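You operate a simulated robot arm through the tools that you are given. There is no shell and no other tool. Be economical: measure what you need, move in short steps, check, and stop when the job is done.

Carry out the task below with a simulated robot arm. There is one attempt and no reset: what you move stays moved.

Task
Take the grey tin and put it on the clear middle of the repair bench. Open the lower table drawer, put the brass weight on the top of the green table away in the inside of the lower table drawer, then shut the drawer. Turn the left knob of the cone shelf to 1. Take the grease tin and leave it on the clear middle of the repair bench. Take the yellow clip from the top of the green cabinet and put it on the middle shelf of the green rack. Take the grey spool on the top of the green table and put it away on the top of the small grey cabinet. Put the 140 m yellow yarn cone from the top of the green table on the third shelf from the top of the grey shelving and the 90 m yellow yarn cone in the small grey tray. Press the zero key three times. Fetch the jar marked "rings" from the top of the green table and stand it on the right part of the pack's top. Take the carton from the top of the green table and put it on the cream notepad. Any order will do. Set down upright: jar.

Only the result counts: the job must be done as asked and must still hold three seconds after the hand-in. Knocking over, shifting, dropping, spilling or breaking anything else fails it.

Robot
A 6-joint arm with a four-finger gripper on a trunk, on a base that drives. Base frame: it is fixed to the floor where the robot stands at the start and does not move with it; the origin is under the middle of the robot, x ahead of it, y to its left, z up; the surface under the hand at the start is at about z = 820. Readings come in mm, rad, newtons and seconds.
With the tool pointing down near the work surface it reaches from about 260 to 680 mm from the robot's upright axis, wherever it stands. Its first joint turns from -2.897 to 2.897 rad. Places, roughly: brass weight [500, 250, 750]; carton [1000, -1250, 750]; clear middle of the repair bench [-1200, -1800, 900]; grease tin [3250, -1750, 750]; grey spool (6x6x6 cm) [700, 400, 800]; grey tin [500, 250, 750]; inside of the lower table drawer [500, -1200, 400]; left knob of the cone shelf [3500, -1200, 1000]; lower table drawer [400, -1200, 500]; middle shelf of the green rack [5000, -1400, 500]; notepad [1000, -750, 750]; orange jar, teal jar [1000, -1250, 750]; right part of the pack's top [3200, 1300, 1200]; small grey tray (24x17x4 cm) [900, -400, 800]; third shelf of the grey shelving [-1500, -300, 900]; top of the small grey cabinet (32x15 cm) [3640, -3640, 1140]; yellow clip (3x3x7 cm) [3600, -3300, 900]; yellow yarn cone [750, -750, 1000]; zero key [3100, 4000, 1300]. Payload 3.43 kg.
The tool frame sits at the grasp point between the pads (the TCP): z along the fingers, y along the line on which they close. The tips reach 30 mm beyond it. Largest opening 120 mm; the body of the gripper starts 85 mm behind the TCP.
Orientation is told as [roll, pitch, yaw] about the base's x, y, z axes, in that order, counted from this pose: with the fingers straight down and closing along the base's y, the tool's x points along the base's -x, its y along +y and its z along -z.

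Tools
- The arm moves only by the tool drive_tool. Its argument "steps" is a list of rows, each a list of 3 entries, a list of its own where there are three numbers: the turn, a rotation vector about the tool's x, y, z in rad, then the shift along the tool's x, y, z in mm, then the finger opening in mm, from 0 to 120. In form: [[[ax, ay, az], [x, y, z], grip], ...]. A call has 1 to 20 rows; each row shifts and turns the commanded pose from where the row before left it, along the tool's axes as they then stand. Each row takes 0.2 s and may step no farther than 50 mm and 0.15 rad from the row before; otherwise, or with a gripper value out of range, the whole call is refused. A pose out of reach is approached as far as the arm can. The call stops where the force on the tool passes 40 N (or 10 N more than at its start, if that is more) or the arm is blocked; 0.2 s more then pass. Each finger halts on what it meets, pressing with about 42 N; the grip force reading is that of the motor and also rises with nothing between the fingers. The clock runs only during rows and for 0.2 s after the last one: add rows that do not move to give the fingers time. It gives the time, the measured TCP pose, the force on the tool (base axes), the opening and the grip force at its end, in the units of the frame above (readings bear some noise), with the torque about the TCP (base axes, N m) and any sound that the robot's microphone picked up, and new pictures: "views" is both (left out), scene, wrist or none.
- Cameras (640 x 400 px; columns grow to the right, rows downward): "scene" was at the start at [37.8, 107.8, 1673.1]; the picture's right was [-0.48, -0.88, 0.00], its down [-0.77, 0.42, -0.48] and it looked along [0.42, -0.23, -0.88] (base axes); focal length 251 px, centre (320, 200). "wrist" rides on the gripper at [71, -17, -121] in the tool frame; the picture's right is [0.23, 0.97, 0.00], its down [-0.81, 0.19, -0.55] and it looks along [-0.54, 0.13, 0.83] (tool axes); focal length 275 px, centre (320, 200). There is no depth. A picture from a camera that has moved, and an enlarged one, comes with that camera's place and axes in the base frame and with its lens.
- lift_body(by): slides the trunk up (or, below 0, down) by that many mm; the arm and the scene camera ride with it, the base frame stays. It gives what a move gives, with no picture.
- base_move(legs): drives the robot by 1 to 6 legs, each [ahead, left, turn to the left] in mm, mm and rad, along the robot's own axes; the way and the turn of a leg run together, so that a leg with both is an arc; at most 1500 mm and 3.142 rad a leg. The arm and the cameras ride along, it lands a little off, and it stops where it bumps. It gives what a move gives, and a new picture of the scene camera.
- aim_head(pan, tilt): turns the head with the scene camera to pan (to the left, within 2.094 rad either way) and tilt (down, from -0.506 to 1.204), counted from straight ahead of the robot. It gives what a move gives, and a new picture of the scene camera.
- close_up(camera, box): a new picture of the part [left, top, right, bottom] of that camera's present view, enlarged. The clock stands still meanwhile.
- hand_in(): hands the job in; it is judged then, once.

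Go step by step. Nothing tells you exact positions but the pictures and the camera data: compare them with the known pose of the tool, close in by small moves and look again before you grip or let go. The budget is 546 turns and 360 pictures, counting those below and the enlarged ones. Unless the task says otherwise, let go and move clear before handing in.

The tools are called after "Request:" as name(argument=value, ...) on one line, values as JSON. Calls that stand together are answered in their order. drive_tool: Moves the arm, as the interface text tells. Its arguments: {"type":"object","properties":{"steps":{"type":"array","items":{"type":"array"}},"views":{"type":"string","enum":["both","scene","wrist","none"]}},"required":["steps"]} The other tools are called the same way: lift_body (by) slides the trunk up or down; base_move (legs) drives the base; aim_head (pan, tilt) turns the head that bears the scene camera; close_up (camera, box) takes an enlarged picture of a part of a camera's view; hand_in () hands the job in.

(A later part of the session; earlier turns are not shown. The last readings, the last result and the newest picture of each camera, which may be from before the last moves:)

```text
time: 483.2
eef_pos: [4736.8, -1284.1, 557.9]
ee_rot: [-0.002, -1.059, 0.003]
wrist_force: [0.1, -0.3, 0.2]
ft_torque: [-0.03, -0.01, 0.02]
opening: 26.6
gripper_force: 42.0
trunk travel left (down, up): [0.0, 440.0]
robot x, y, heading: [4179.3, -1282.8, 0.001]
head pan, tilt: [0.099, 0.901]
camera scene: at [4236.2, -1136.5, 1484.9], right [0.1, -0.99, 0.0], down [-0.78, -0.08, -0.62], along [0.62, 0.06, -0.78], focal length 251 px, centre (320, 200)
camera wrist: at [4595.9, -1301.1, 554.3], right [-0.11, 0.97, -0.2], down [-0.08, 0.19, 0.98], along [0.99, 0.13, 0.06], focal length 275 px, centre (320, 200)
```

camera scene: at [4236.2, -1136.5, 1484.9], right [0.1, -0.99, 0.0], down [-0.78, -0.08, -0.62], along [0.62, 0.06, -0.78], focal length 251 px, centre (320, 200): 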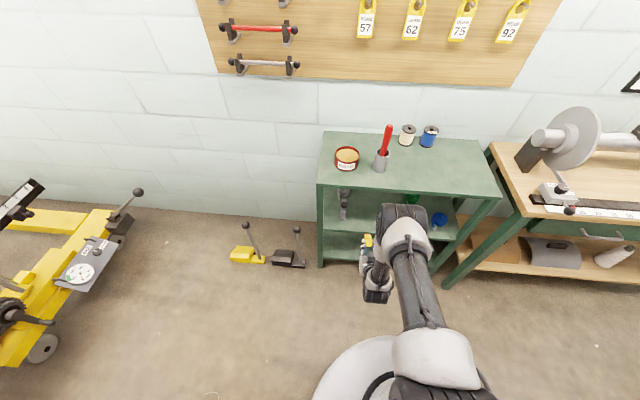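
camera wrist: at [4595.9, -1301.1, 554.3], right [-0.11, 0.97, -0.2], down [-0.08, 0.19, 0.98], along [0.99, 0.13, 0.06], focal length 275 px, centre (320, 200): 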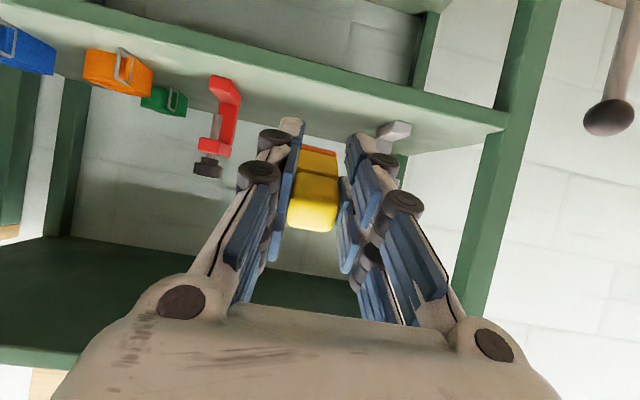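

The shelf surface is at about z≈460. I drive the base forward 190 mm with the clip above the shelf.

Request:
base_move(legs=[[195, 0, 0]])

Request:
drive_tool(steps=[[[0, 0, 0], [17, 0, 10], 15], [[0, 0, 0], [9, 0, 5], 15], [[0, 0, 0], [0, 0, 0], 15]], views="both")

```text
time: 484.8
eef_pos: [4927.3, -1282.2, 557.8]
ee_rot: [-0.004, -1.058, 0.004]
wrist_force: [0.4, 0.1, -1.1]
ft_torque: [-0.02, -0.03, -0.03]
opening: 26.8
gripper_force: 41.7
trunk travel left (down, up): [0.0, 440.0]
robot x, y, heading: [4374.4, -1276.7, -0.001]
head pan, tilt: [0.099, 0.901]
camera scene: at [4429.3, -1136.2, 1484.8], right [0.1, -0.99, 0.0], down [-0.78, -0.08, -0.62], along [0.62, 0.06, -0.78], focal length 251 px, centre (320, 200)
```

scene: 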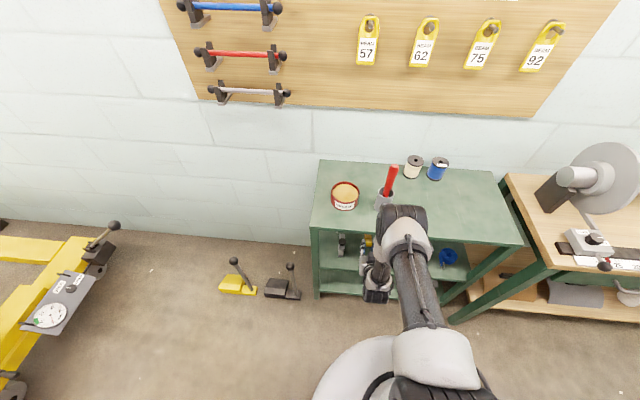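

```text
time: 485.6
eef_pos: [4928.1, -1284.7, 528.2]
ee_rot: [-0.002, -1.059, 0.004]
wrist_force: [0.3, -0.3, 0.3]
ft_torque: [-0.01, 0.01, 0.0]
opening: 26.5
gripper_force: 41.8
trunk travel left (down, up): [0.0, 440.0]
robot x, y, heading: [4372.8, -1281.9, 0.0]
head pan, tilt: [0.099, 0.901]
camera scene: at [4429.3, -1136.2, 1484.9], right [0.1, -0.99, 0.0], down [-0.78, -0.08, -0.62], along [0.62, 0.06, -0.78], focal length 251 px, centre (320, 200)
camera wrist: at [4789.1, -1301.0, 524.6], right [-0.11, 0.97, -0.2], down [-0.08, 0.19, 0.98], along [0.99, 0.13, 0.06], focal length 275 px, centre (320, 200)
```

scene: 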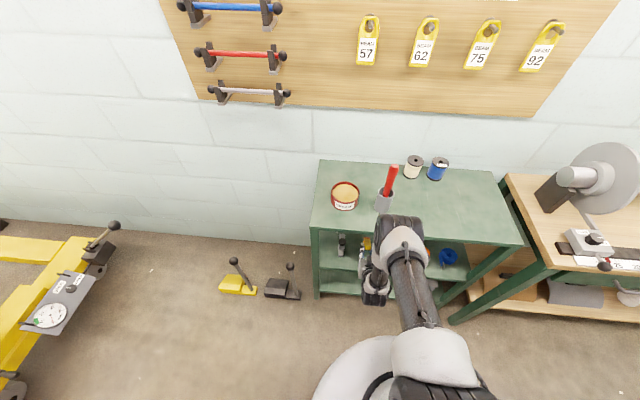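
wrist: 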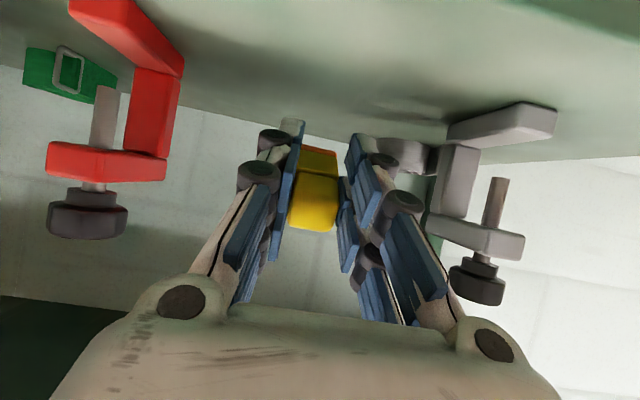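

Between both clamps with room. I lower slowly to the shelf.

Request:
drive_tool(steps=[[[0, 0, 0], [8.7, 0, 4.9], 15], [[0, 0, 0], [8.7, 0, 4.9], 15], [[0, 0, 0], [4.35, 0, 2.45], 15], [[0, 0, 0], [3.5, 0, 2], 15], [[0, 0, 0], [2.6, 0, 1.5], 15], [[0, 0, 0], [2.6, 0, 1.5], 15], [[0, 0, 0], [0, 0, 0], 15]], views="wrist")

```text
time: 487.2
eef_pos: [4929.3, -1284.1, 494.2]
ee_rot: [-0.002, -1.062, 0.004]
wrist_force: [-5.4, 0.7, 14.5]
ft_torque: [0.06, 0.01, 0.0]
opening: 26.8
gripper_force: 42.0
trunk travel left (down, up): [0.0, 440.0]
robot x, y, heading: [4370.5, -1286.0, 0.003]
head pan, tilt: [0.099, 0.901]
camera wrist: at [4789.6, -1300.8, 491.0], right [-0.11, 0.97, -0.2], down [-0.09, 0.19, 0.98], along [0.99, 0.13, 0.06], focal length 275 px, centre (320, 200)
```

wrist: 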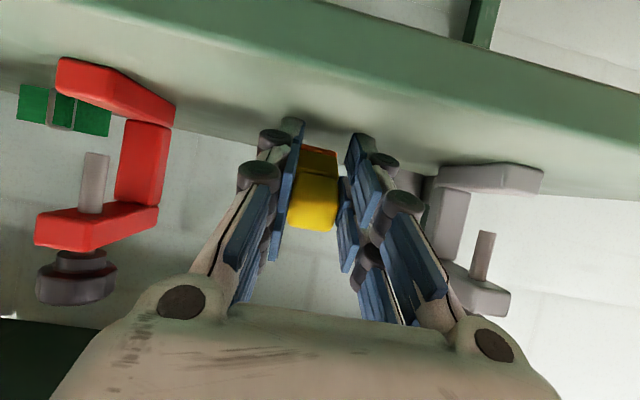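

Touching. I lift a hair, go 25 mm deeper, set down again and release.

Request:
drive_tool(steps=[[[0, 0, 0], [-5, 0, -3], 15], [[0, 0, 0], [-6, 0, 11], 15], [[0, 0, 0], [-6, 0, 11], 15], [[0, 0, 0], [4, 0, 2], 15], [[0, 0, 0], [2.6, 0, 1.5], 15], [[0, 0, 0], [0, 0, 0], 15]], views="none")

```text
time: 488.6
eef_pos: [4953.9, -1283.8, 494.1]
ee_rot: [-0.002, -1.065, 0.004]
wrist_force: [-8.4, 2.0, 26.9]
ft_torque: [0.06, -0.1, -0.01]
opening: 26.4
gripper_force: 42.1
trunk travel left (down, up): [0.0, 440.0]
robot x, y, heading: [4375.3, -1278.1, -0.004]
head pan, tilt: [0.099, 0.901]
```

Request:
drive_tool(steps=[[[0, 0, 0], [-2, 0, -1], 30], [[0, 0, 0], [0, 0, 0], 36], [[0, 0, 0], [0, 0, 0], 44], [[0, 0, 0], [0, 0, 0], 48], [[0, 0, 0], [0, 0, 0], 48]], views="wrist")

```text
time: 489.8
eef_pos: [4953.0, -1283.4, 493.6]
ee_rot: [-0.002, -1.059, 0.003]
wrist_force: [3.9, 0.2, 11.7]
ft_torque: [0.01, -0.3, 0.04]
opening: 48.9
gripper_force: 0.1
trunk travel left (down, up): [0.0, 440.0]
robot x, y, heading: [4375.6, -1280.3, -0.001]
head pan, tilt: [0.099, 0.901]
camera wrist: at [4813.4, -1300.9, 490.6], right [-0.11, 0.97, -0.2], down [-0.08, 0.19, 0.98], along [0.99, 0.13, 0.06], focal length 275 px, centre (320, 200)
```

wrist: 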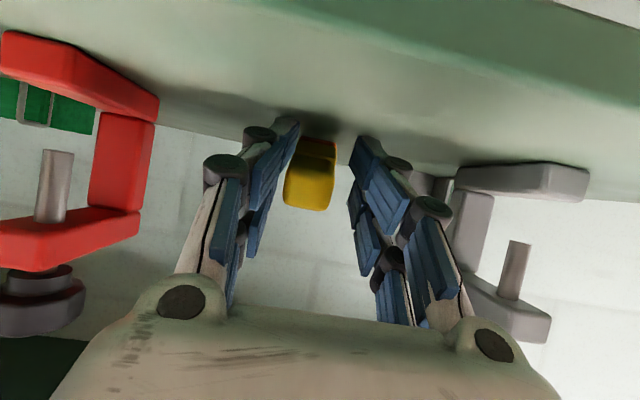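

Released; the clip stays between the fingers. I back straight out along -x with a slight rise.

Request:
drive_tool(steps=[[[0, 0, 0], [-5, 0, -3], 50], [[0, 0, 0], [7, 0, -20], 50], [[0, 0, 0], [10, 0, -26], 50], [[0, 0, 0], [10, 0, -26], 50], [[0, 0, 0], [10, 0, -26], 50]], views="wrist")

```text
time: 491.0
eef_pos: [4849.2, -1283.9, 515.2]
ee_rot: [-0.003, -1.058, 0.003]
wrist_force: [-1.2, 0.1, -0.1]
ft_torque: [-0.02, 0.02, 0.03]
opening: 50.2
gripper_force: 0.0
trunk travel left (down, up): [0.0, 440.0]
robot x, y, heading: [4374.0, -1283.0, 0.002]
head pan, tilt: [0.099, 0.901]
camera wrist: at [4709.5, -1301.0, 512.0], right [-0.11, 0.97, -0.2], down [-0.08, 0.19, 0.98], along [0.99, 0.13, 0.06], focal length 275 px, centre (320, 200)
```

wrist: 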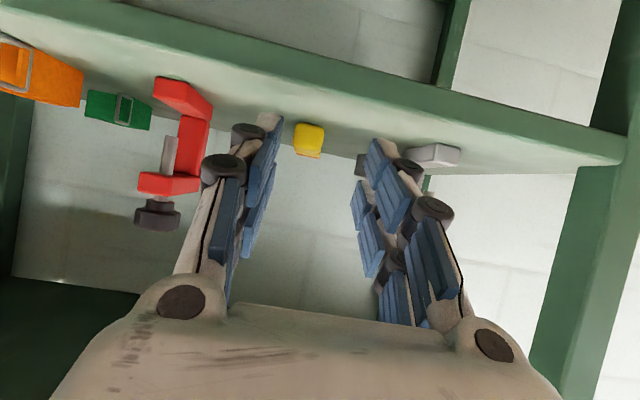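

The clip lies on the middle shelf. I back off, raise and straighten the tool.

Request:
base_move(legs=[[-220, 0, 0]])

Request:
lift_body(by=230)

Request:
drive_tool(steps=[[[0, 0.15, 0], [0, 0, 0], 60], [[0, 0.15, 0], [0, 0, 0], 60], [[0, 0.15, 0], [0, 0, 0], 60], [[0, 0.15, 0], [0, 0, 0], 60], [[0, 0.15, 0], [0, 0, -20], 60], [[0, 0.15, 0], [0, 0, -30], 60], [[0, 0.15, 0], [0, 0, -40], 60], [[0, 0.01, 0], [0, 0, -45], 60], [[0, 0, 0], [0, 0, -45], 60], [[0, 0, 0], [0, 0, -45], 60]], views="none")

```text
time: 492.7
eef_pos: [4631.0, -1284.1, 515.5]
ee_rot: [-0.003, -1.058, 0.002]
wrist_force: [-0.8, -0.3, -0.5]
ft_torque: [0.03, 0.0, -0.04]
opening: 50.3
gripper_force: 0.2
trunk travel left (down, up): [0.0, 440.0]
robot x, y, heading: [4155.1, -1285.8, -0.002]
head pan, tilt: [0.099, 0.901]
camera scene: at [4210.7, -1136.5, 1484.9], right [0.1, -0.99, 0.0], down [-0.78, -0.08, -0.62], along [0.62, 0.06, -0.78], focal length 251 px, centre (320, 200)
```

scene: 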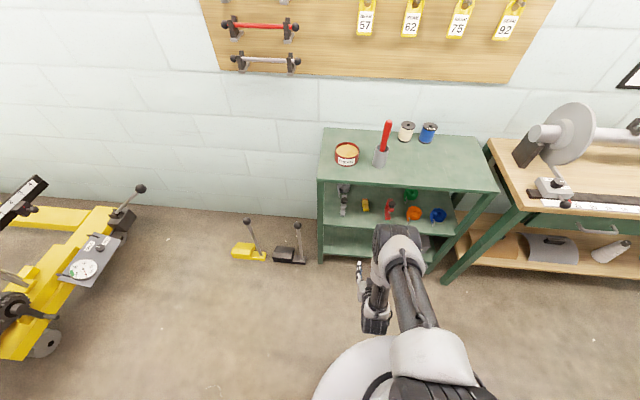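

```text
time: 495.1
eef_pos: [4631.2, -1283.7, 744.4]
ee_rot: [0.0, -1.057, 0.002]
wrist_force: [0.0, -0.1, 0.4]
ft_torque: [0.0, 0.0, -0.04]
opening: 50.0
gripper_force: 0.1
trunk travel left (down, up): [-230.0, 210.0]
robot x, y, heading: [4155.3, -1286.7, -0.002]
head pan, tilt: [0.099, 0.901]
```

```text
time: 497.3
eef_pos: [4603.6, -1283.0, 966.0]
ee_rot: [-0.004, 0.003, -0.001]
wrist_force: [0.5, -0.1, -0.1]
ft_torque: [0.0, -0.09, 0.0]
opening: 60.1
gripper_force: 0.1
trunk travel left (down, up): [-230.0, 210.0]
robot x, y, heading: [4156.6, -1284.0, -0.001]
head pan, tilt: [0.099, 0.901]
```

Next, the cone shelf knob and the grease tin. I turn toward -x to view that area from this side.

Request:
base_move(legs=[[0, 0, 2.9]])

Request:
aim_head(pan=0.2, tilt=0.7)

```text
time: 503.9
eef_pos: [3735.1, -1111.3, 967.5]
ee_rot: [-0.004, -0.006, 2.776]
wrist_force: [9.7, 21.6, 0.8]
ft_torque: [-0.42, 0.18, 0.44]
opening: 48.0
gripper_force: 0.0
trunk travel left (down, up): [-230.0, 210.0]
robot x, y, heading: [4156.1, -1280.7, 2.783]
head pan, tilt: [0.099, 0.901]
stopped in leg 1: the force on the tool passed its limit at 74 N (the readings are from after the stop); the commanded pose is now the measured one
camera scene: at [4053.9, -1397.9, 1715.1], right [0.26, 0.97, 0.0], down [0.76, -0.2, -0.62], along [-0.6, 0.16, -0.78], focal length 251 px, centre (320, 200)
```

scene: 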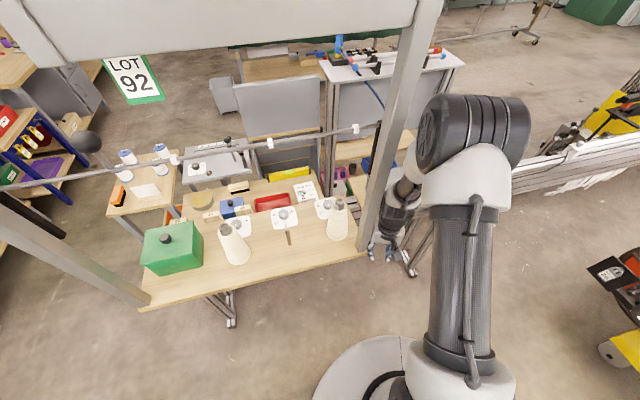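

```text
time: 504.6
eef_pos: [3734.6, -1112.9, 968.7]
ee_rot: [-0.001, -0.007, 2.776]
wrist_force: [10.3, 26.6, 3.5]
ft_torque: [-0.74, 0.31, 0.49]
opening: 45.8
gripper_force: 0.0
trunk travel left (down, up): [-230.0, 210.0]
robot x, y, heading: [4157.1, -1280.7, 2.778]
head pan, tilt: [0.201, 0.7]
camera scene: at [4043.4, -1403.2, 1731.4], right [0.16, 0.99, 0.0], down [0.64, -0.11, -0.77], along [-0.76, 0.12, -0.64], focal length 251 px, centre (320, 200)
```

scene: 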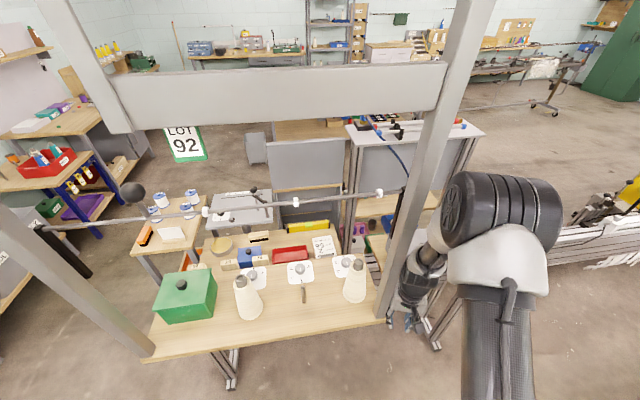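

The hand touched the frame's post; I rotate back off it right away and move away.

Request:
base_move(legs=[[0, 0, -0.25], [-250, 0, 0]])

Request:
aim_head(pan=0.45, tilt=0.7)

```text
time: 507.3
eef_pos: [3993.9, -1161.2, 967.8]
ee_rot: [-0.004, -0.007, 2.53]
wrist_force: [0.7, -0.9, 0.3]
ft_torque: [0.02, 0.01, -0.02]
opening: 59.9
gripper_force: 0.1
trunk travel left (down, up): [-230.0, 210.0]
robot x, y, heading: [4361.1, -1426.5, 2.536]
head pan, tilt: [0.201, 0.7]
camera scene: at [4221.5, -1520.2, 1731.1], right [0.4, 0.92, 0.0], down [0.59, -0.25, -0.77], along [-0.7, 0.3, -0.64], focal length 251 px, centre (320, 200)
```

scene: 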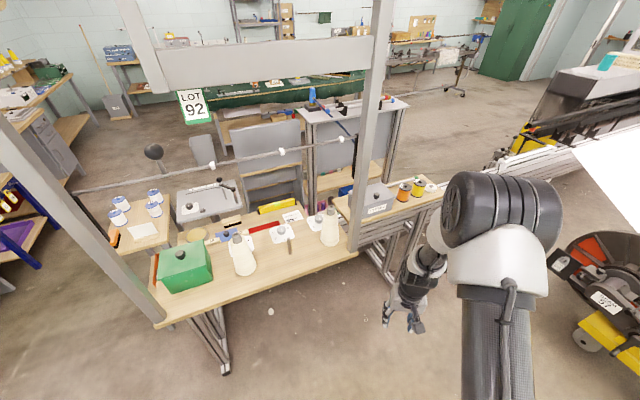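

```text
time: 508.1
eef_pos: [3993.6, -1162.5, 966.9]
ee_rot: [-0.003, -0.005, 2.53]
wrist_force: [0.2, -0.5, -0.2]
ft_torque: [0.01, -0.01, 0.02]
opening: 59.8
gripper_force: 0.0
trunk travel left (down, up): [-230.0, 210.0]
robot x, y, heading: [4360.1, -1421.2, 2.533]
head pan, tilt: [0.45, 0.7]
camera scene: at [4214.7, -1539.7, 1731.0], right [0.16, 0.99, 0.0], down [0.64, -0.1, -0.76], along [-0.76, 0.12, -0.64], focal length 251 px, centre (320, 200)
```

scene: 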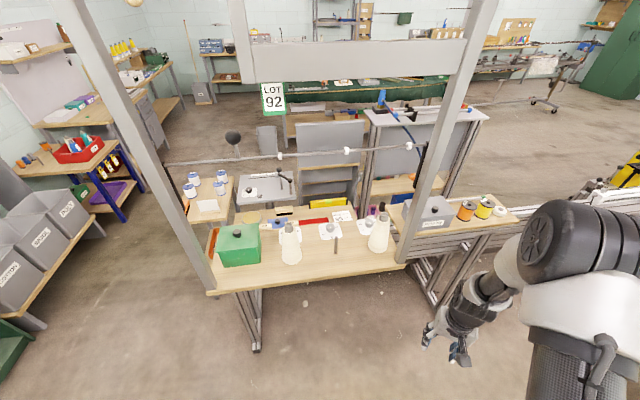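

Request:
close_up(camera="scene", box=[210, 170, 410, 295])

```text
3.20 times, centred on (310, 232) of scene
camera zoom: at [4214.7, -1539.7, 1731.0], right [0.16, 0.99, 0.0], down [0.64, -0.1, -0.76], along [-0.76, 0.12, -0.64], focal length 804 px, centre (352, 96)
```

zoom: 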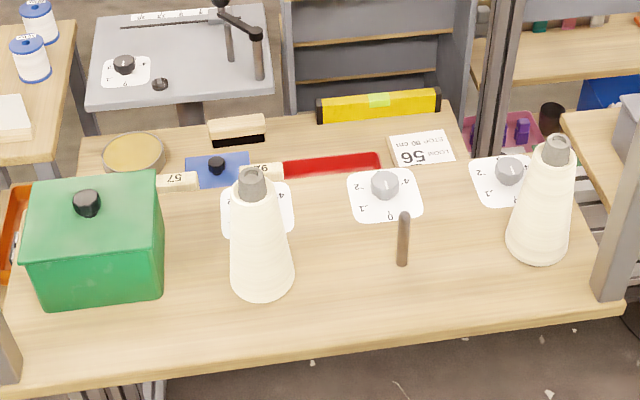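

The dial cards face the -x side, so the "left" knob is the one at +y, near [3525,-1225], with a cone standing in front of it. I retract and raise the arm, then come nearer diagonally for a closer look.

Request:
drive_tool(steps=[[[0, 0, 0], [20, 0, -40], 60], [[0, 0, 0], [25, 0, -40], 60], [[0, 0, 0], [25, 0, -40], 60], [[0, 0, 0], [25, 0, -40], 60], [[0, 0, 0], [25, 0, -40], 60], [[0, 0, 0], [10, 0, -20], 60]], views="none")

Request:
base_move(legs=[[30, 230, 0]])

Request:
aim_head(pan=-0.1, tilt=0.75)

```text
time: 509.5
eef_pos: [4100.2, -1238.0, 1187.2]
ee_rot: [-0.003, -0.005, 2.532]
wrist_force: [-0.3, 0.8, 0.3]
ft_torque: [-0.01, 0.01, 0.02]
opening: 60.0
gripper_force: 0.1
trunk travel left (down, up): [-230.0, 210.0]
robot x, y, heading: [4358.5, -1426.7, 2.537]
head pan, tilt: [0.45, 0.7]
```

```text
time: 511.2
eef_pos: [3944.5, -1409.4, 1187.1]
ee_rot: [-0.004, -0.005, 2.531]
wrist_force: [0.0, -0.9, 0.4]
ft_torque: [0.04, 0.01, -0.01]
opening: 59.9
gripper_force: 0.0
trunk travel left (down, up): [-230.0, 210.0]
robot x, y, heading: [4208.5, -1595.0, 2.529]
head pan, tilt: [0.45, 0.7]
camera scene: at [4057.9, -1712.5, 1730.8], right [0.16, 0.99, 0.0], down [0.64, -0.1, -0.76], along [-0.76, 0.12, -0.64], focal length 251 px, centre (320, 200)
```

scene: 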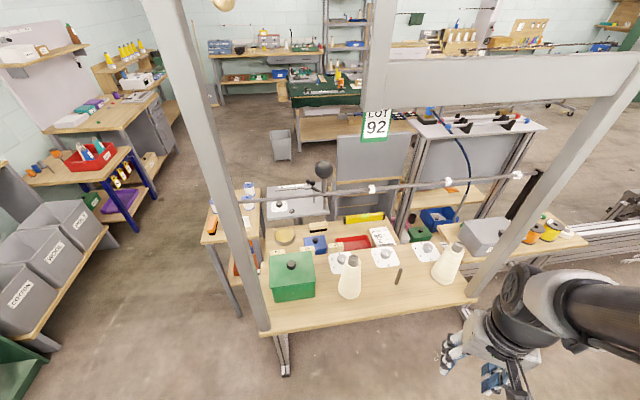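

```text
time: 512.2
eef_pos: [3944.6, -1408.7, 1187.2]
ee_rot: [-0.003, -0.007, 2.531]
wrist_force: [0.9, 0.7, -0.6]
ft_torque: [-0.03, 0.03, 0.0]
opening: 60.2
gripper_force: 0.0
trunk travel left (down, up): [-230.0, 210.0]
robot x, y, heading: [4203.9, -1596.7, 2.535]
head pan, tilt: [-0.099, 0.75]
camera scene: at [4079.5, -1671.1, 1726.7], right [0.65, 0.76, 0.0], down [0.52, -0.44, -0.73], along [-0.56, 0.47, -0.68], focal length 251 px, centre (320, 200)
```

scene: 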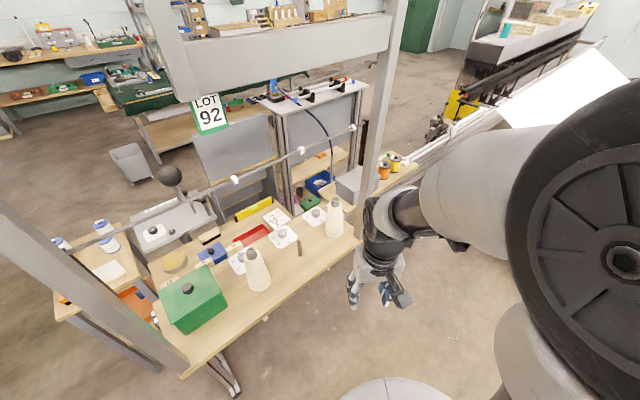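

The bar across the frame is at x≈3691, z≈1435; the knob is near [3500,-1214,970]. I zoom on the knob to read it.

Request:
close_up(camera="scene", box=[280, 190, 350, 240])

```text
8.00 times, centred on (315, 215) of scene
camera zoom: at [4079.5, -1671.1, 1726.7], right [0.65, 0.76, 0.0], down [0.52, -0.44, -0.73], along [-0.56, 0.47, -0.68], focal length 2010 px, centre (360, 80)
```

zoom: 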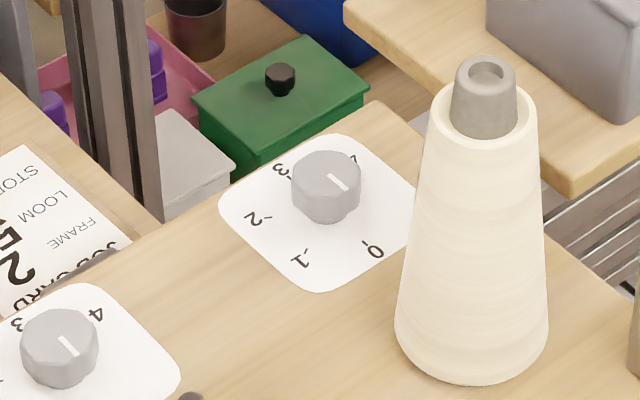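

The pointer is at 0; 1 lies 60° clockwise (seen from above). I lower the trunk, hold the hand at z≈1070 and turn the gripper narrow-side-on for the passage between the cones.

Request:
lift_body(by=-230)

Request:
drive_tool(steps=[[[0, 0, 0.15], [0, 0, -40], 60], [[0, 0, 0.15], [0, 0, -40], 60], [[0, 0, 0.15], [0, 0, -30], 60], [[0, 0, 0.15], [0, 0, 0], 60], [[0, 0, 0.15], [0, 0, 0], 60], [[0, 0, 0.15], [0, 0, 0], 60], [[0, 0, 0.15], [0, 0, 0], 60], [[0, 0, 0.15], [0, 0, 0], 60], [[0, 0, 0.15], [0, 0, 0], 60], [[0, 0, 0.15], [0, 0, 0], 60], [[0, 0, 0.15], [0, 0, 0], 60], [[0, 0, 0], [0, 0, 0], 60]], views="scene")

```text
time: 514.6
eef_pos: [3944.5, -1407.1, 957.8]
ee_rot: [-0.003, -0.006, 2.53]
wrist_force: [0.3, 0.1, -0.1]
ft_torque: [0.03, -0.01, 0.0]
opening: 59.8
gripper_force: 0.0
trunk travel left (down, up): [0.0, 440.0]
robot x, y, heading: [4204.2, -1593.6, 2.532]
head pan, tilt: [-0.099, 0.75]
```

```text
time: 517.2
eef_pos: [3944.5, -1410.1, 1067.0]
ee_rot: [0.006, -0.004, 0.88]
wrist_force: [-0.5, -0.3, 0.5]
ft_torque: [0.02, 0.0, 0.04]
opening: 60.1
gripper_force: 0.0
trunk travel left (down, up): [0.0, 440.0]
robot x, y, heading: [4207.2, -1597.1, 2.533]
head pan, tilt: [-0.099, 0.75]
camera scene: at [4079.6, -1671.0, 1496.8], right [0.65, 0.76, 0.0], down [0.52, -0.44, -0.73], along [-0.56, 0.48, -0.68], focal length 251 px, centre (320, 200)
```

scene: 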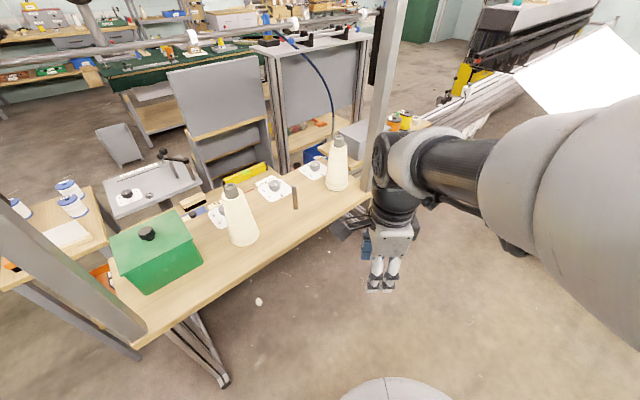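

The forearm is nearly level, the wrist about 212 mm above the TCP, so it passes under the bar. I move the base to about (4000,-1625).

Request:
base_move(legs=[[154, 141, -0.085]])

Request:
aim_head(pan=0.0, tilt=0.75)

```text
time: 518.9
eef_pos: [3751.2, -1408.7, 1066.5]
ee_rot: [0.005, -0.003, 0.794]
wrist_force: [0.1, -0.2, 0.1]
ft_torque: [0.0, 0.01, 0.01]
opening: 60.3
gripper_force: 0.0
trunk travel left (down, up): [0.0, 440.0]
robot x, y, heading: [3995.5, -1612.7, 2.445]
head pan, tilt: [-0.099, 0.75]
camera scene: at [3864.0, -1680.0, 1496.7], right [0.71, 0.7, 0.0], down [0.48, -0.49, -0.73], along [-0.51, 0.52, -0.68], focal length 251 px, centre (320, 200)
```

scene: 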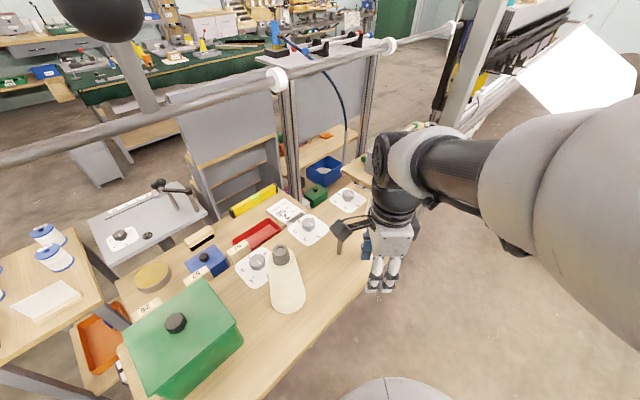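

```text
time: 519.5
eef_pos: [3752.4, -1407.0, 1067.9]
ee_rot: [0.004, -0.004, 0.795]
wrist_force: [0.6, -0.5, -0.2]
ft_torque: [0.0, 0.03, 0.02]
opening: 59.9
gripper_force: 0.2
trunk travel left (down, up): [0.0, 440.0]
robot x, y, heading: [3996.0, -1617.7, 2.445]
head pan, tilt: [0.0, 0.75]
camera scene: at [3858.7, -1685.9, 1496.8], right [0.64, 0.77, 0.0], down [0.52, -0.44, -0.73], along [-0.56, 0.47, -0.68], focal length 251 px, centre (320, 200)
```

scene: 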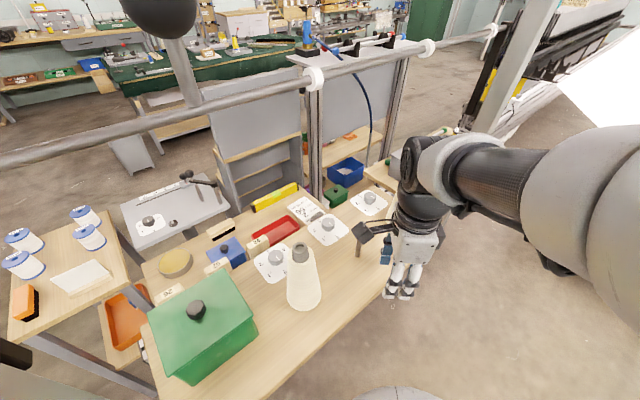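

I advance partway along the diagonal and look with the wrist camera.

Request:
drive_tool(steps=[[[0, 0, 0], [3, 37, 0], 60], [[0, 0, 0], [3, 37, 0], 60], [[0, 0, 0], [3, 37, 0], 60], [[0, 0, 0], [3, 37, 0], 60], [[0, 0, 0], [0, 0, 0], 60]], views="both")

```text
time: 520.7
eef_pos: [3637.0, -1311.3, 1067.3]
ee_rot: [0.005, -0.004, 0.795]
wrist_force: [-0.3, 0.6, 0.5]
ft_torque: [0.0, -0.03, 0.0]
opening: 60.1
gripper_force: 0.0
trunk travel left (down, up): [0.0, 440.0]
robot x, y, heading: [3993.8, -1619.2, 2.453]
head pan, tilt: [0.0, 0.75]
camera scene: at [3858.8, -1685.9, 1496.8], right [0.64, 0.77, 0.0], down [0.52, -0.44, -0.73], along [-0.56, 0.47, -0.68], focal length 251 px, centre (320, 200)
camera wrist: at [3600.4, -1376.7, 1187.6], right [-0.86, 0.52, 0.01], down [0.43, 0.71, 0.56], along [0.28, 0.48, -0.83], focal length 275 px, centre (320, 200)
```

scene: 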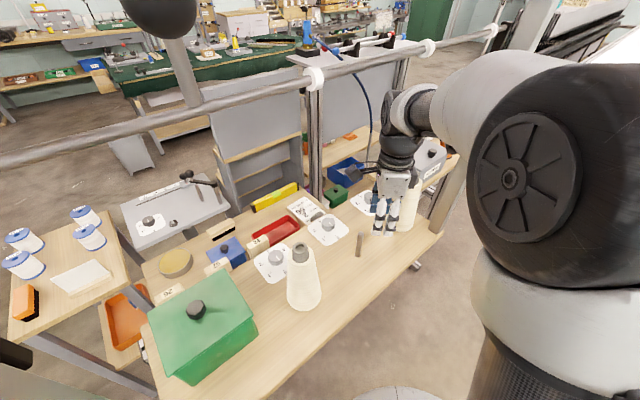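
wrist: 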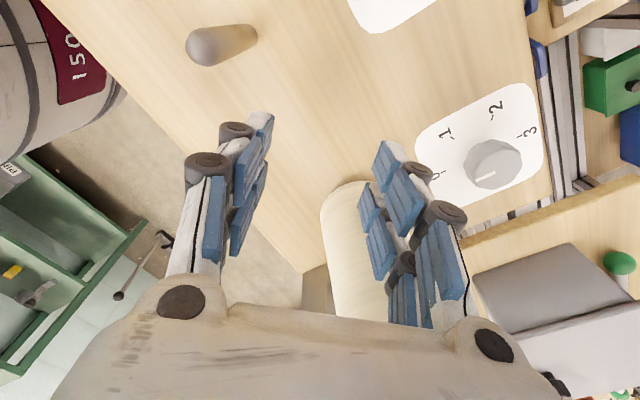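

The knob is near [3527,-1210] and the cone at [3662,-1205] is ~95 mm off the path. I move above the knob and turn the wrist back.

Request:
drive_tool(steps=[[[0, 0, 0], [1, 37, 0], 60], [[0, 0, 0], [1, 37, 0], 60], [[0, 0, 0], [1, 37, 0], 60], [[0, 0, 0], [1, 37, 0], 60], [[0, 0, -0.15], [0, 0, 0], 60], [[0, 0, -0.15], [0, 0, 0], 60], [[0, 0, -0.15], [0, 0, 0], 60], [[0, 0, -0.15], [0, 0, 0], 60], [[0, 0, -0.15], [0, 0, 0], 60], [[0, 0, -0.15], [0, 0, 0], 60], [[0, 0, -0.15], [0, 0, 0], 60], [[0, 0, -0.15], [0, 0, 0], 60], [[0, 0, -0.15], [0, 0, 0], 60], [[0, 0, -0.15], [0, 0, 0], 60], [[0, 0, -0.1], [0, 0, 0], 60], [[0, 0, 0], [0, 0, 0], 60]], views="both")

```text
time: 524.1
eef_pos: [3529.7, -1211.6, 1069.2]
ee_rot: [-0.005, -0.005, 2.395]
wrist_force: [-0.9, 0.8, 0.4]
ft_torque: [-0.01, 0.0, -0.02]
opening: 59.9
gripper_force: 0.1
trunk travel left (down, up): [0.0, 440.0]
robot x, y, heading: [3995.0, -1619.4, 2.449]
head pan, tilt: [0.0, 0.75]
camera scene: at [3858.7, -1685.9, 1496.8], right [0.64, 0.77, 0.0], down [0.52, -0.44, -0.73], along [-0.56, 0.47, -0.68], focal length 251 px, centre (320, 200)
camera wrist: at [3594.2, -1249.2, 1188.4], right [-0.49, -0.87, 0.0], down [-0.72, 0.41, 0.56], along [-0.48, 0.28, -0.83], focal length 275 px, centre (320, 200)
```

scene: 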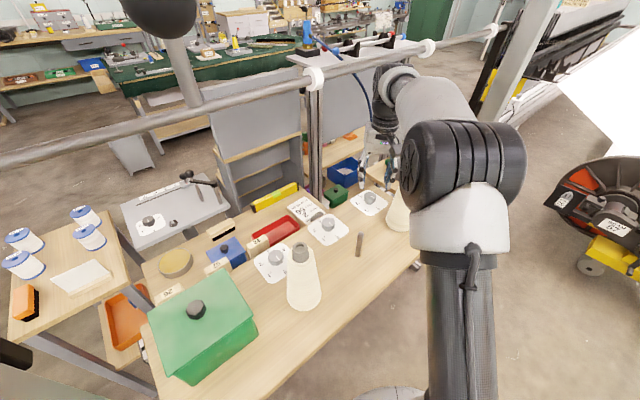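
wrist: 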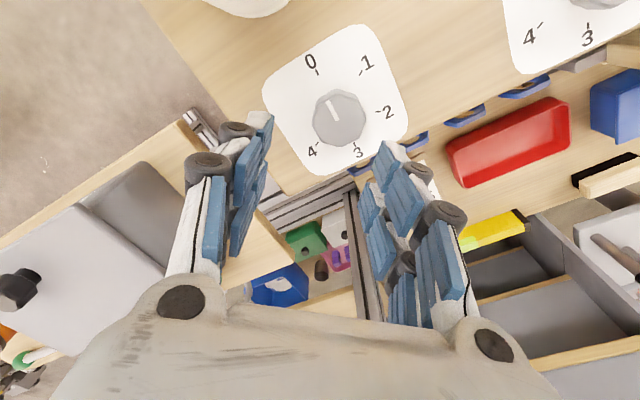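

The knob's centre works out at [3537,-1231], top ≈1000. I correct and descend partway.

Request:
drive_tool(steps=[[[0, 0, 0], [18, 9, 0], 70], [[0, 0, 0], [0, 0, 18], 70], [[0, 0, 0], [0, 0, 15], 70], [[0, 0, 0], [0, 0, 0], 70]], views="wrist")

```text
time: 525.1
eef_pos: [3536.3, -1231.6, 1034.5]
ee_rot: [-0.004, -0.006, 2.394]
wrist_force: [0.5, -0.9, 0.7]
ft_torque: [0.0, 0.0, 0.04]
opening: 69.9
gripper_force: 0.1
trunk travel left (down, up): [0.0, 440.0]
robot x, y, heading: [3996.2, -1619.1, 2.449]
head pan, tilt: [0.0, 0.75]
camera wrist: at [3601.1, -1268.6, 1155.3], right [-0.49, -0.87, 0.0], down [-0.72, 0.41, 0.56], along [-0.48, 0.28, -0.83], focal length 275 px, centre (320, 200)
```

wrist: 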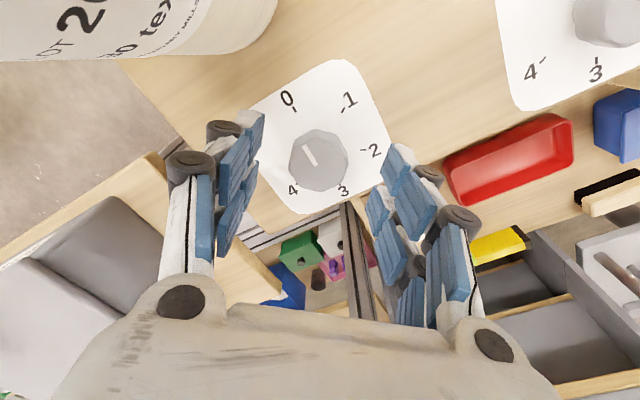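

Centred on the knob. I lower to z≈1008 and close on it.

Request:
drive_tool(steps=[[[0, 0, 0], [0, 0, 12], 60], [[0, 0, 0], [0, 0, 8], 55], [[0, 0, 0], [0, 0, 6], 50], [[0, 0, 0], [0, 0, 0], 42], [[0, 0, 0], [0, 0, 0], 35], [[0, 0, 0], [0, 0, 0], 25], [[0, 0, 0], [0, 0, 0], 20]], views="wrist")

```text
time: 526.4
eef_pos: [3536.9, -1230.1, 1015.4]
ee_rot: [-0.001, -0.019, 2.394]
wrist_force: [6.7, -0.9, 12.5]
ft_torque: [-0.53, -0.44, -0.12]
opening: 33.0
gripper_force: 16.8
trunk travel left (down, up): [0.0, 440.0]
robot x, y, heading: [3996.5, -1617.5, 2.447]
head pan, tilt: [0.0, 0.75]
stopped in row 6: the force on the tool passed its limit at 42 N (the readings are from after the stop); the commanded pose is now the measured one
camera wrist: at [3602.7, -1268.3, 1134.2], right [-0.49, -0.87, -0.01], down [-0.72, 0.4, 0.57], along [-0.49, 0.28, -0.82], focal length 275 px, centre (320, 200)
```

wrist: 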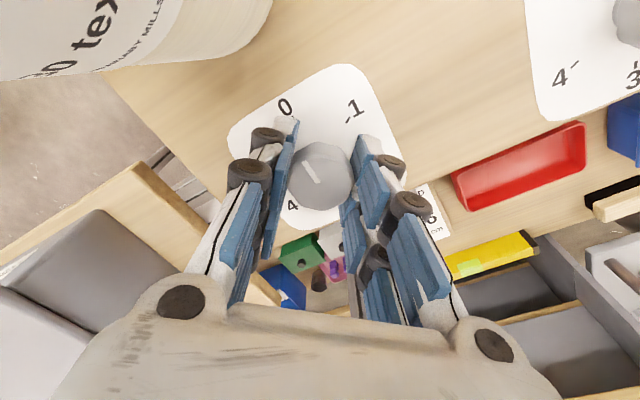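

The tips touch the card; I raise 3 mm and close fully.

Request:
drive_tool(steps=[[[0, 0, 0], [0, 0, -3], 36], [[0, 0, 0], [0, 0, 0], 30], [[0, 0, 0], [0, 0, 0], 20], [[0, 0, 0], [0, 0, 0], 15]], views="wrist")

```text
time: 527.4
eef_pos: [3536.5, -1229.4, 1015.5]
ee_rot: [-0.002, -0.013, 2.393]
wrist_force: [7.6, 1.1, -4.1]
ft_torque: [0.36, -0.05, -0.01]
opening: 33.0
gripper_force: 41.0
trunk travel left (down, up): [0.0, 440.0]
robot x, y, heading: [3994.5, -1615.9, 2.447]
head pan, tilt: [0.0, 0.75]
camera wrist: at [3601.5, -1267.2, 1134.6], right [-0.49, -0.87, -0.01], down [-0.72, 0.41, 0.56], along [-0.49, 0.28, -0.83], focal length 275 px, centre (320, 200)
```

wrist: 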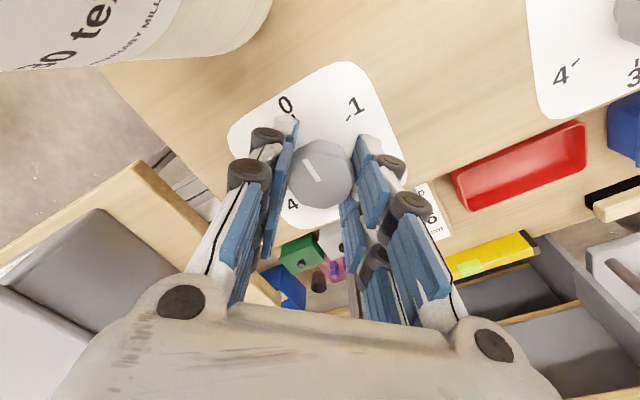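

Gripped. I turn it 60° clockwise (tool z positive).

Request:
drive_tool(steps=[[[0, 0, 0.13], [0, 0, 0], 15], [[0, 0, 0.13], [0, 0, 0], 15], [[0, 0, 0.13], [0, 0, 0], 15], [[0, 0, 0.13], [0, 0, 0], 15], [[0, 0, 0.13], [0, 0, 0], 15], [[0, 0, 0.13], [0, 0, 0], 15], [[0, 0, 0.13], [0, 0, 0], 15], [[0, 0, 0.137], [0, 0, 0], 15], [[0, 0, 0], [0, 0, 0], 15]], views="wrist")

```text
time: 529.4
eef_pos: [3538.8, -1228.4, 1015.0]
ee_rot: [0.008, -0.007, 1.345]
wrist_force: [23.4, 2.9, -13.4]
ft_torque: [0.35, -0.5, 0.06]
opening: 32.8
gripper_force: 45.0
trunk travel left (down, up): [0.0, 440.0]
robot x, y, heading: [3996.3, -1618.3, 2.446]
head pan, tilt: [0.0, 0.75]
camera wrist: at [3539.7, -1304.0, 1135.0], right [-1.0, -0.01, 0.01], down [0.0, 0.83, 0.56], along [-0.01, 0.56, -0.83], focal length 275 px, centre (320, 200)
```

wrist: 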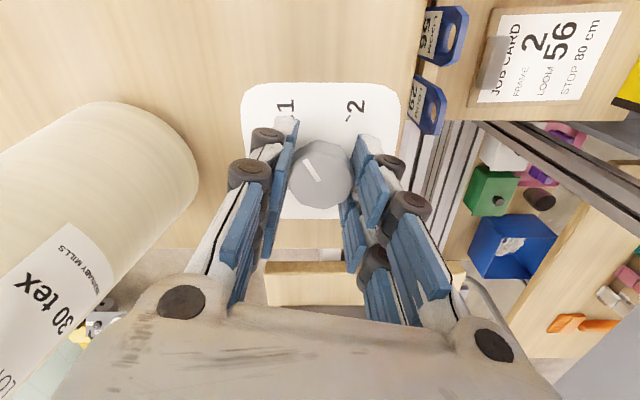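

The pointer now points at 1. I release and rise to check.

Request:
drive_tool(steps=[[[0, 0, 0], [0, 0, 0], 36], [[0, 0, 0], [0, 0, 0], 50], [[0, 0, 0], [0, 0, 0], 65], [[0, 0, 0], [0, 0, -20], 65], [[0, 0, 0], [0, 0, -30], 65]], views="wrist")

Request:
close_up(camera="wrist", box=[230, 40, 430, 190])

```text
time: 530.6
eef_pos: [3535.8, -1230.1, 1067.3]
ee_rot: [0.013, -0.008, 1.349]
wrist_force: [-0.1, 0.3, 0.7]
ft_torque: [-0.04, 0.01, 0.0]
opening: 65.3
gripper_force: 0.1
trunk travel left (down, up): [0.0, 440.0]
robot x, y, heading: [3994.0, -1619.2, 2.451]
head pan, tilt: [0.0, 0.75]
camera wrist: at [3538.5, -1305.5, 1185.4], right [-1.0, -0.01, 0.01], down [0.0, 0.83, 0.56], along [-0.01, 0.56, -0.83], focal length 275 px, centre (320, 200)
```

wrist: 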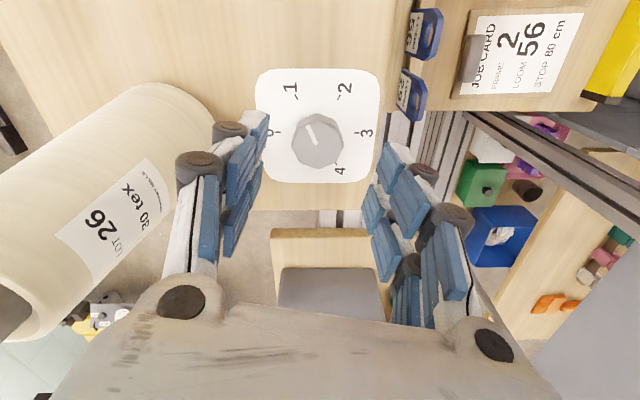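

```text
2.67 times, centred on (330, 115) of wrist
camera zoom: at [3538.5, -1305.5, 1185.4], right [-1.0, -0.01, 0.01], down [0.0, 0.83, 0.56], along [-0.01, 0.56, -0.83], focal length 734 px, centre (293, 427)
```

zoom: 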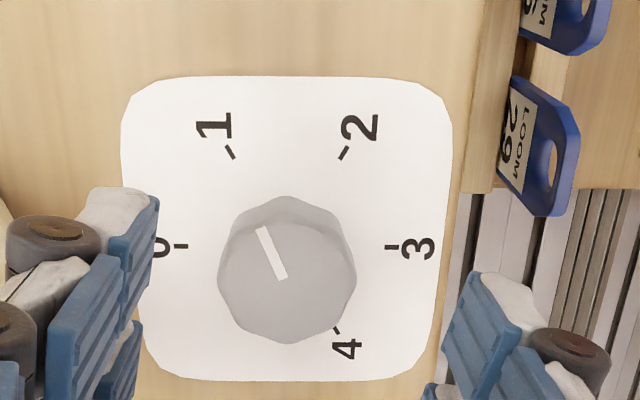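

Request:
close_up(camera="wrist", box=[285, 95, 350, 170])

Request:
close_up(camera="scene", box=[345, 180, 395, 220])

```text
5.33 times, centred on (318, 132) of wrist
camera zoom: at [3538.5, -1305.5, 1185.4], right [-1.0, -0.01, 0.01], down [0.0, 0.83, 0.56], along [-0.01, 0.56, -0.83], focal length 1468 px, centre (333, 560)
```

zoom: 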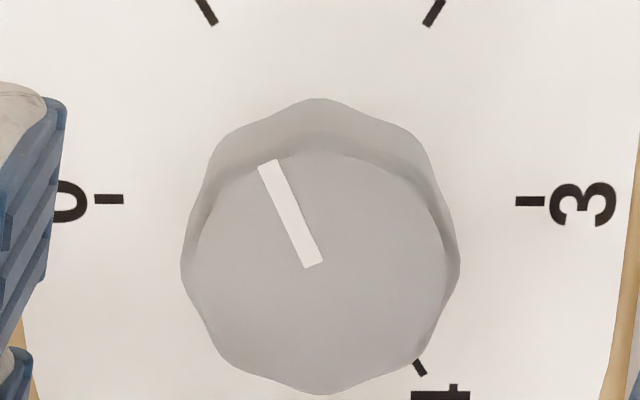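

```text
10.00 times, centred on (370, 200) of scene
camera zoom: at [3858.9, -1686.1, 1496.8], right [0.64, 0.77, 0.0], down [0.52, -0.44, -0.73], along [-0.56, 0.47, -0.68], focal length 2512 px, centre (-180, 200)
```

zoom: 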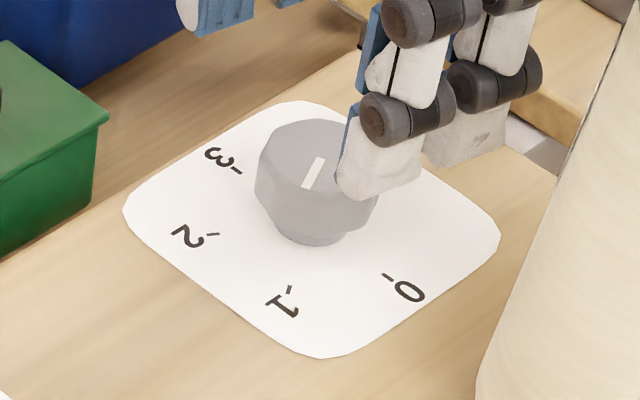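

The pointer sits about 7° past the "1" mark. I re-grip and turn back slightly.

Request:
drive_tool(steps=[[[0, 0, 0], [0, 0, 30], 65], [[0, 0, 0], [0, 0, 20], 60], [[0, 0, 0], [0, 0, 0], 45], [[0, 0, 0], [0, 0, 0], 35], [[0, 0, 0], [0, 0, 0], 20], [[0, 0, 0], [0, 0, 0], 15], [[0, 0, -0.065], [0, 0, 0], 15], [[0, 0, -0.065], [0, 0, 0], 15], [[0, 0, 0], [0, 0, 0], 15], [[0, 0, 0], [0, 0, 0], 36], [[0, 0, 0], [0, 0, 0], 50], [[0, 0, 0], [0, 0, 0], 65], [[0, 0, 0], [0, 0, -20], 65], [[0, 0, 0], [0, 0, -30], 65]], views="none")

Request:
close_up(camera="wrist", box=[270, 75, 370, 165])

```text
time: 533.6
eef_pos: [3534.8, -1231.0, 1065.9]
ee_rot: [0.011, -0.01, 1.475]
wrist_force: [0.2, 0.4, 0.3]
ft_torque: [0.0, -0.02, 0.0]
opening: 65.4
gripper_force: 0.2
trunk travel left (down, up): [0.0, 440.0]
robot x, y, heading: [3993.3, -1618.3, 2.446]
head pan, tilt: [0.0, 0.75]
```

```text
4.44 times, centred on (320, 120) of wrist
camera zoom: at [3547.3, -1304.9, 1185.4], right [-0.99, -0.14, 0.01], down [-0.11, 0.82, 0.56], along [-0.08, 0.56, -0.83], focal length 1224 px, centre (320, 556)
```

zoom: 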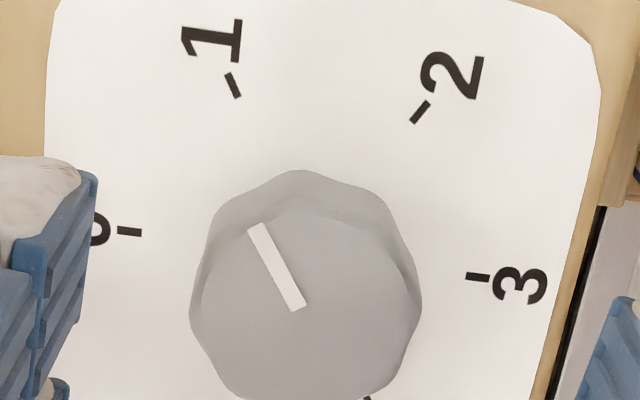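

Now it is about 4° short of "1". One small correction of +0.06 rad.

Request:
drive_tool(steps=[[[0, 0, 0], [0, 0, 30], 65], [[0, 0, 0], [0, 0, 20], 60], [[0, 0, 0], [0, 0, 0], 45], [[0, 0, 0], [0, 0, 0], 35], [[0, 0, 0], [0, 0, 0], 20], [[0, 0, 0], [0, 0, 0], 15], [[0, 0, 0.06], [0, 0, 0], 15], [[0, 0, 0], [0, 0, 0], 15], [[0, 0, 0], [0, 0, 0], 36], [[0, 0, 0], [0, 0, 0], 50], [[0, 0, 0], [0, 0, 0], 65], [[0, 0, 0], [0, 0, -20], 65], [[0, 0, 0], [0, 0, -30], 65]], views="none")

Request:
close_up(camera="wrist", box=[270, 75, 370, 165])

```text
time: 536.4
eef_pos: [3535.8, -1231.2, 1067.8]
ee_rot: [0.011, -0.009, 1.418]
wrist_force: [-0.7, -0.4, -0.5]
ft_torque: [0.0, -0.03, 0.0]
opening: 65.1
gripper_force: 0.0
trunk travel left (down, up): [0.0, 440.0]
robot x, y, heading: [3992.7, -1618.0, 2.454]
head pan, tilt: [0.0, 0.75]
```

```text
4.44 times, centred on (320, 120) of wrist
camera zoom: at [3542.7, -1306.5, 1186.3], right [-1.0, -0.08, 0.01], down [-0.06, 0.82, 0.56], along [-0.05, 0.56, -0.83], focal length 1224 px, centre (320, 556)
```

zoom: 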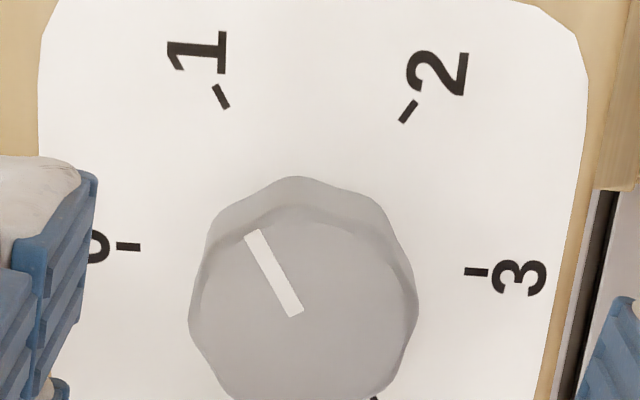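

The pointer is now within ~1° of 1. I turn the gripper narrow-side-on again and withdraw along the same diagonal.

Request:
drive_tool(steps=[[[0, 0, 0.15], [0, 0, 0], 60], [[0, 0, 0.15], [0, 0, 0], 60], [[0, 0, 0.15], [0, 0, 0], 60], [[0, 0, 0.15], [0, 0, 0], 60], [[0, 0, 0.023], [-1, -37, 0], 60], [[0, 0, 0], [-1, -37, 0], 60], [[0, 0, 0], [-1, -37, 0], 60], [[0, 0, 0], [-1, -37, 0], 60], [[0, 0, 0], [-3, -37, 0], 60], [[0, 0, 0], [-3, -37, 0], 60], [[0, 0, 0], [-3, -37, 0], 60], [[0, 0, 0], [-3, -37, 0], 60]], views="scene")

```text
time: 539.0
eef_pos: [3758.4, -1427.3, 1062.3]
ee_rot: [0.016, -0.002, 0.794]
wrist_force: [-1.2, 0.0, -0.7]
ft_torque: [0.01, -0.01, -0.05]
opening: 59.9
gripper_force: 0.0
trunk travel left (down, up): [0.0, 440.0]
robot x, y, heading: [3991.9, -1620.2, 2.445]
head pan, tilt: [0.0, 0.75]
camera scene: at [3859.2, -1686.3, 1496.8], right [0.64, 0.77, 0.0], down [0.52, -0.44, -0.73], along [-0.56, 0.47, -0.68], focal length 251 px, centre (320, 200)
```

scene: 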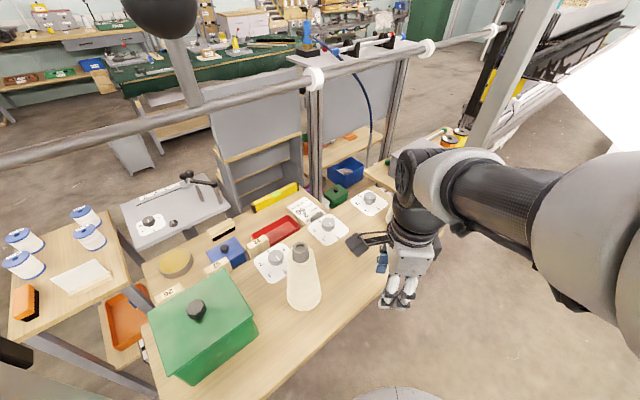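

The knob is done. Now I look for the grease tin: zoom on the round tin and the small table.

Request:
close_up(camera="scene", box=[100, 220, 260, 330])

Request:
close_up(camera="scene", box=[0, 180, 160, 390])

```text
3.64 times, centred on (180, 275) of scene
camera zoom: at [3859.2, -1686.3, 1496.8], right [0.64, 0.77, 0.0], down [0.52, -0.44, -0.73], along [-0.56, 0.47, -0.68], focal length 914 px, centre (829, -73)
```

zoom: 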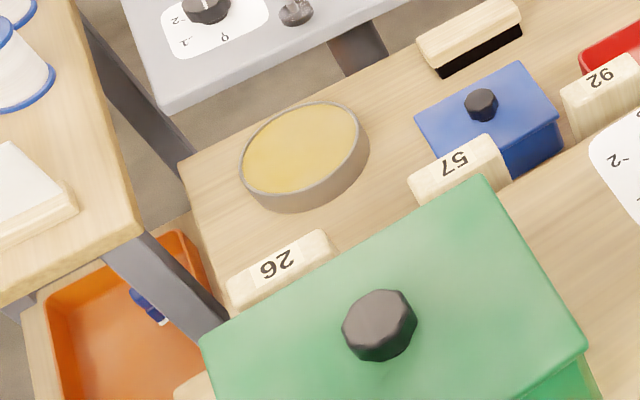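

```text
1.90 times, centred on (80, 285) of scene
camera zoom: at [3859.2, -1686.3, 1496.8], right [0.64, 0.77, 0.0], down [0.52, -0.44, -0.73], along [-0.56, 0.47, -0.68], focal length 479 px, centre (777, 38)
```

zoom: 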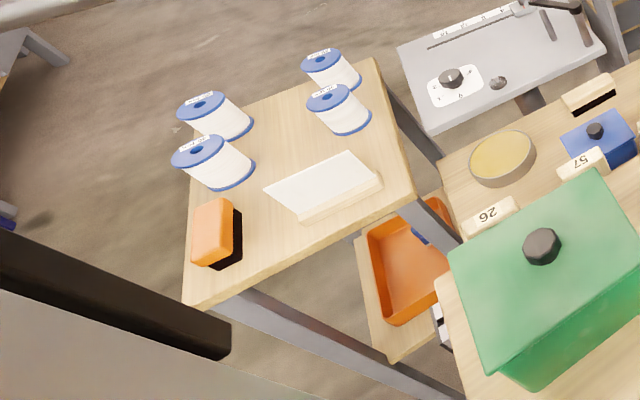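

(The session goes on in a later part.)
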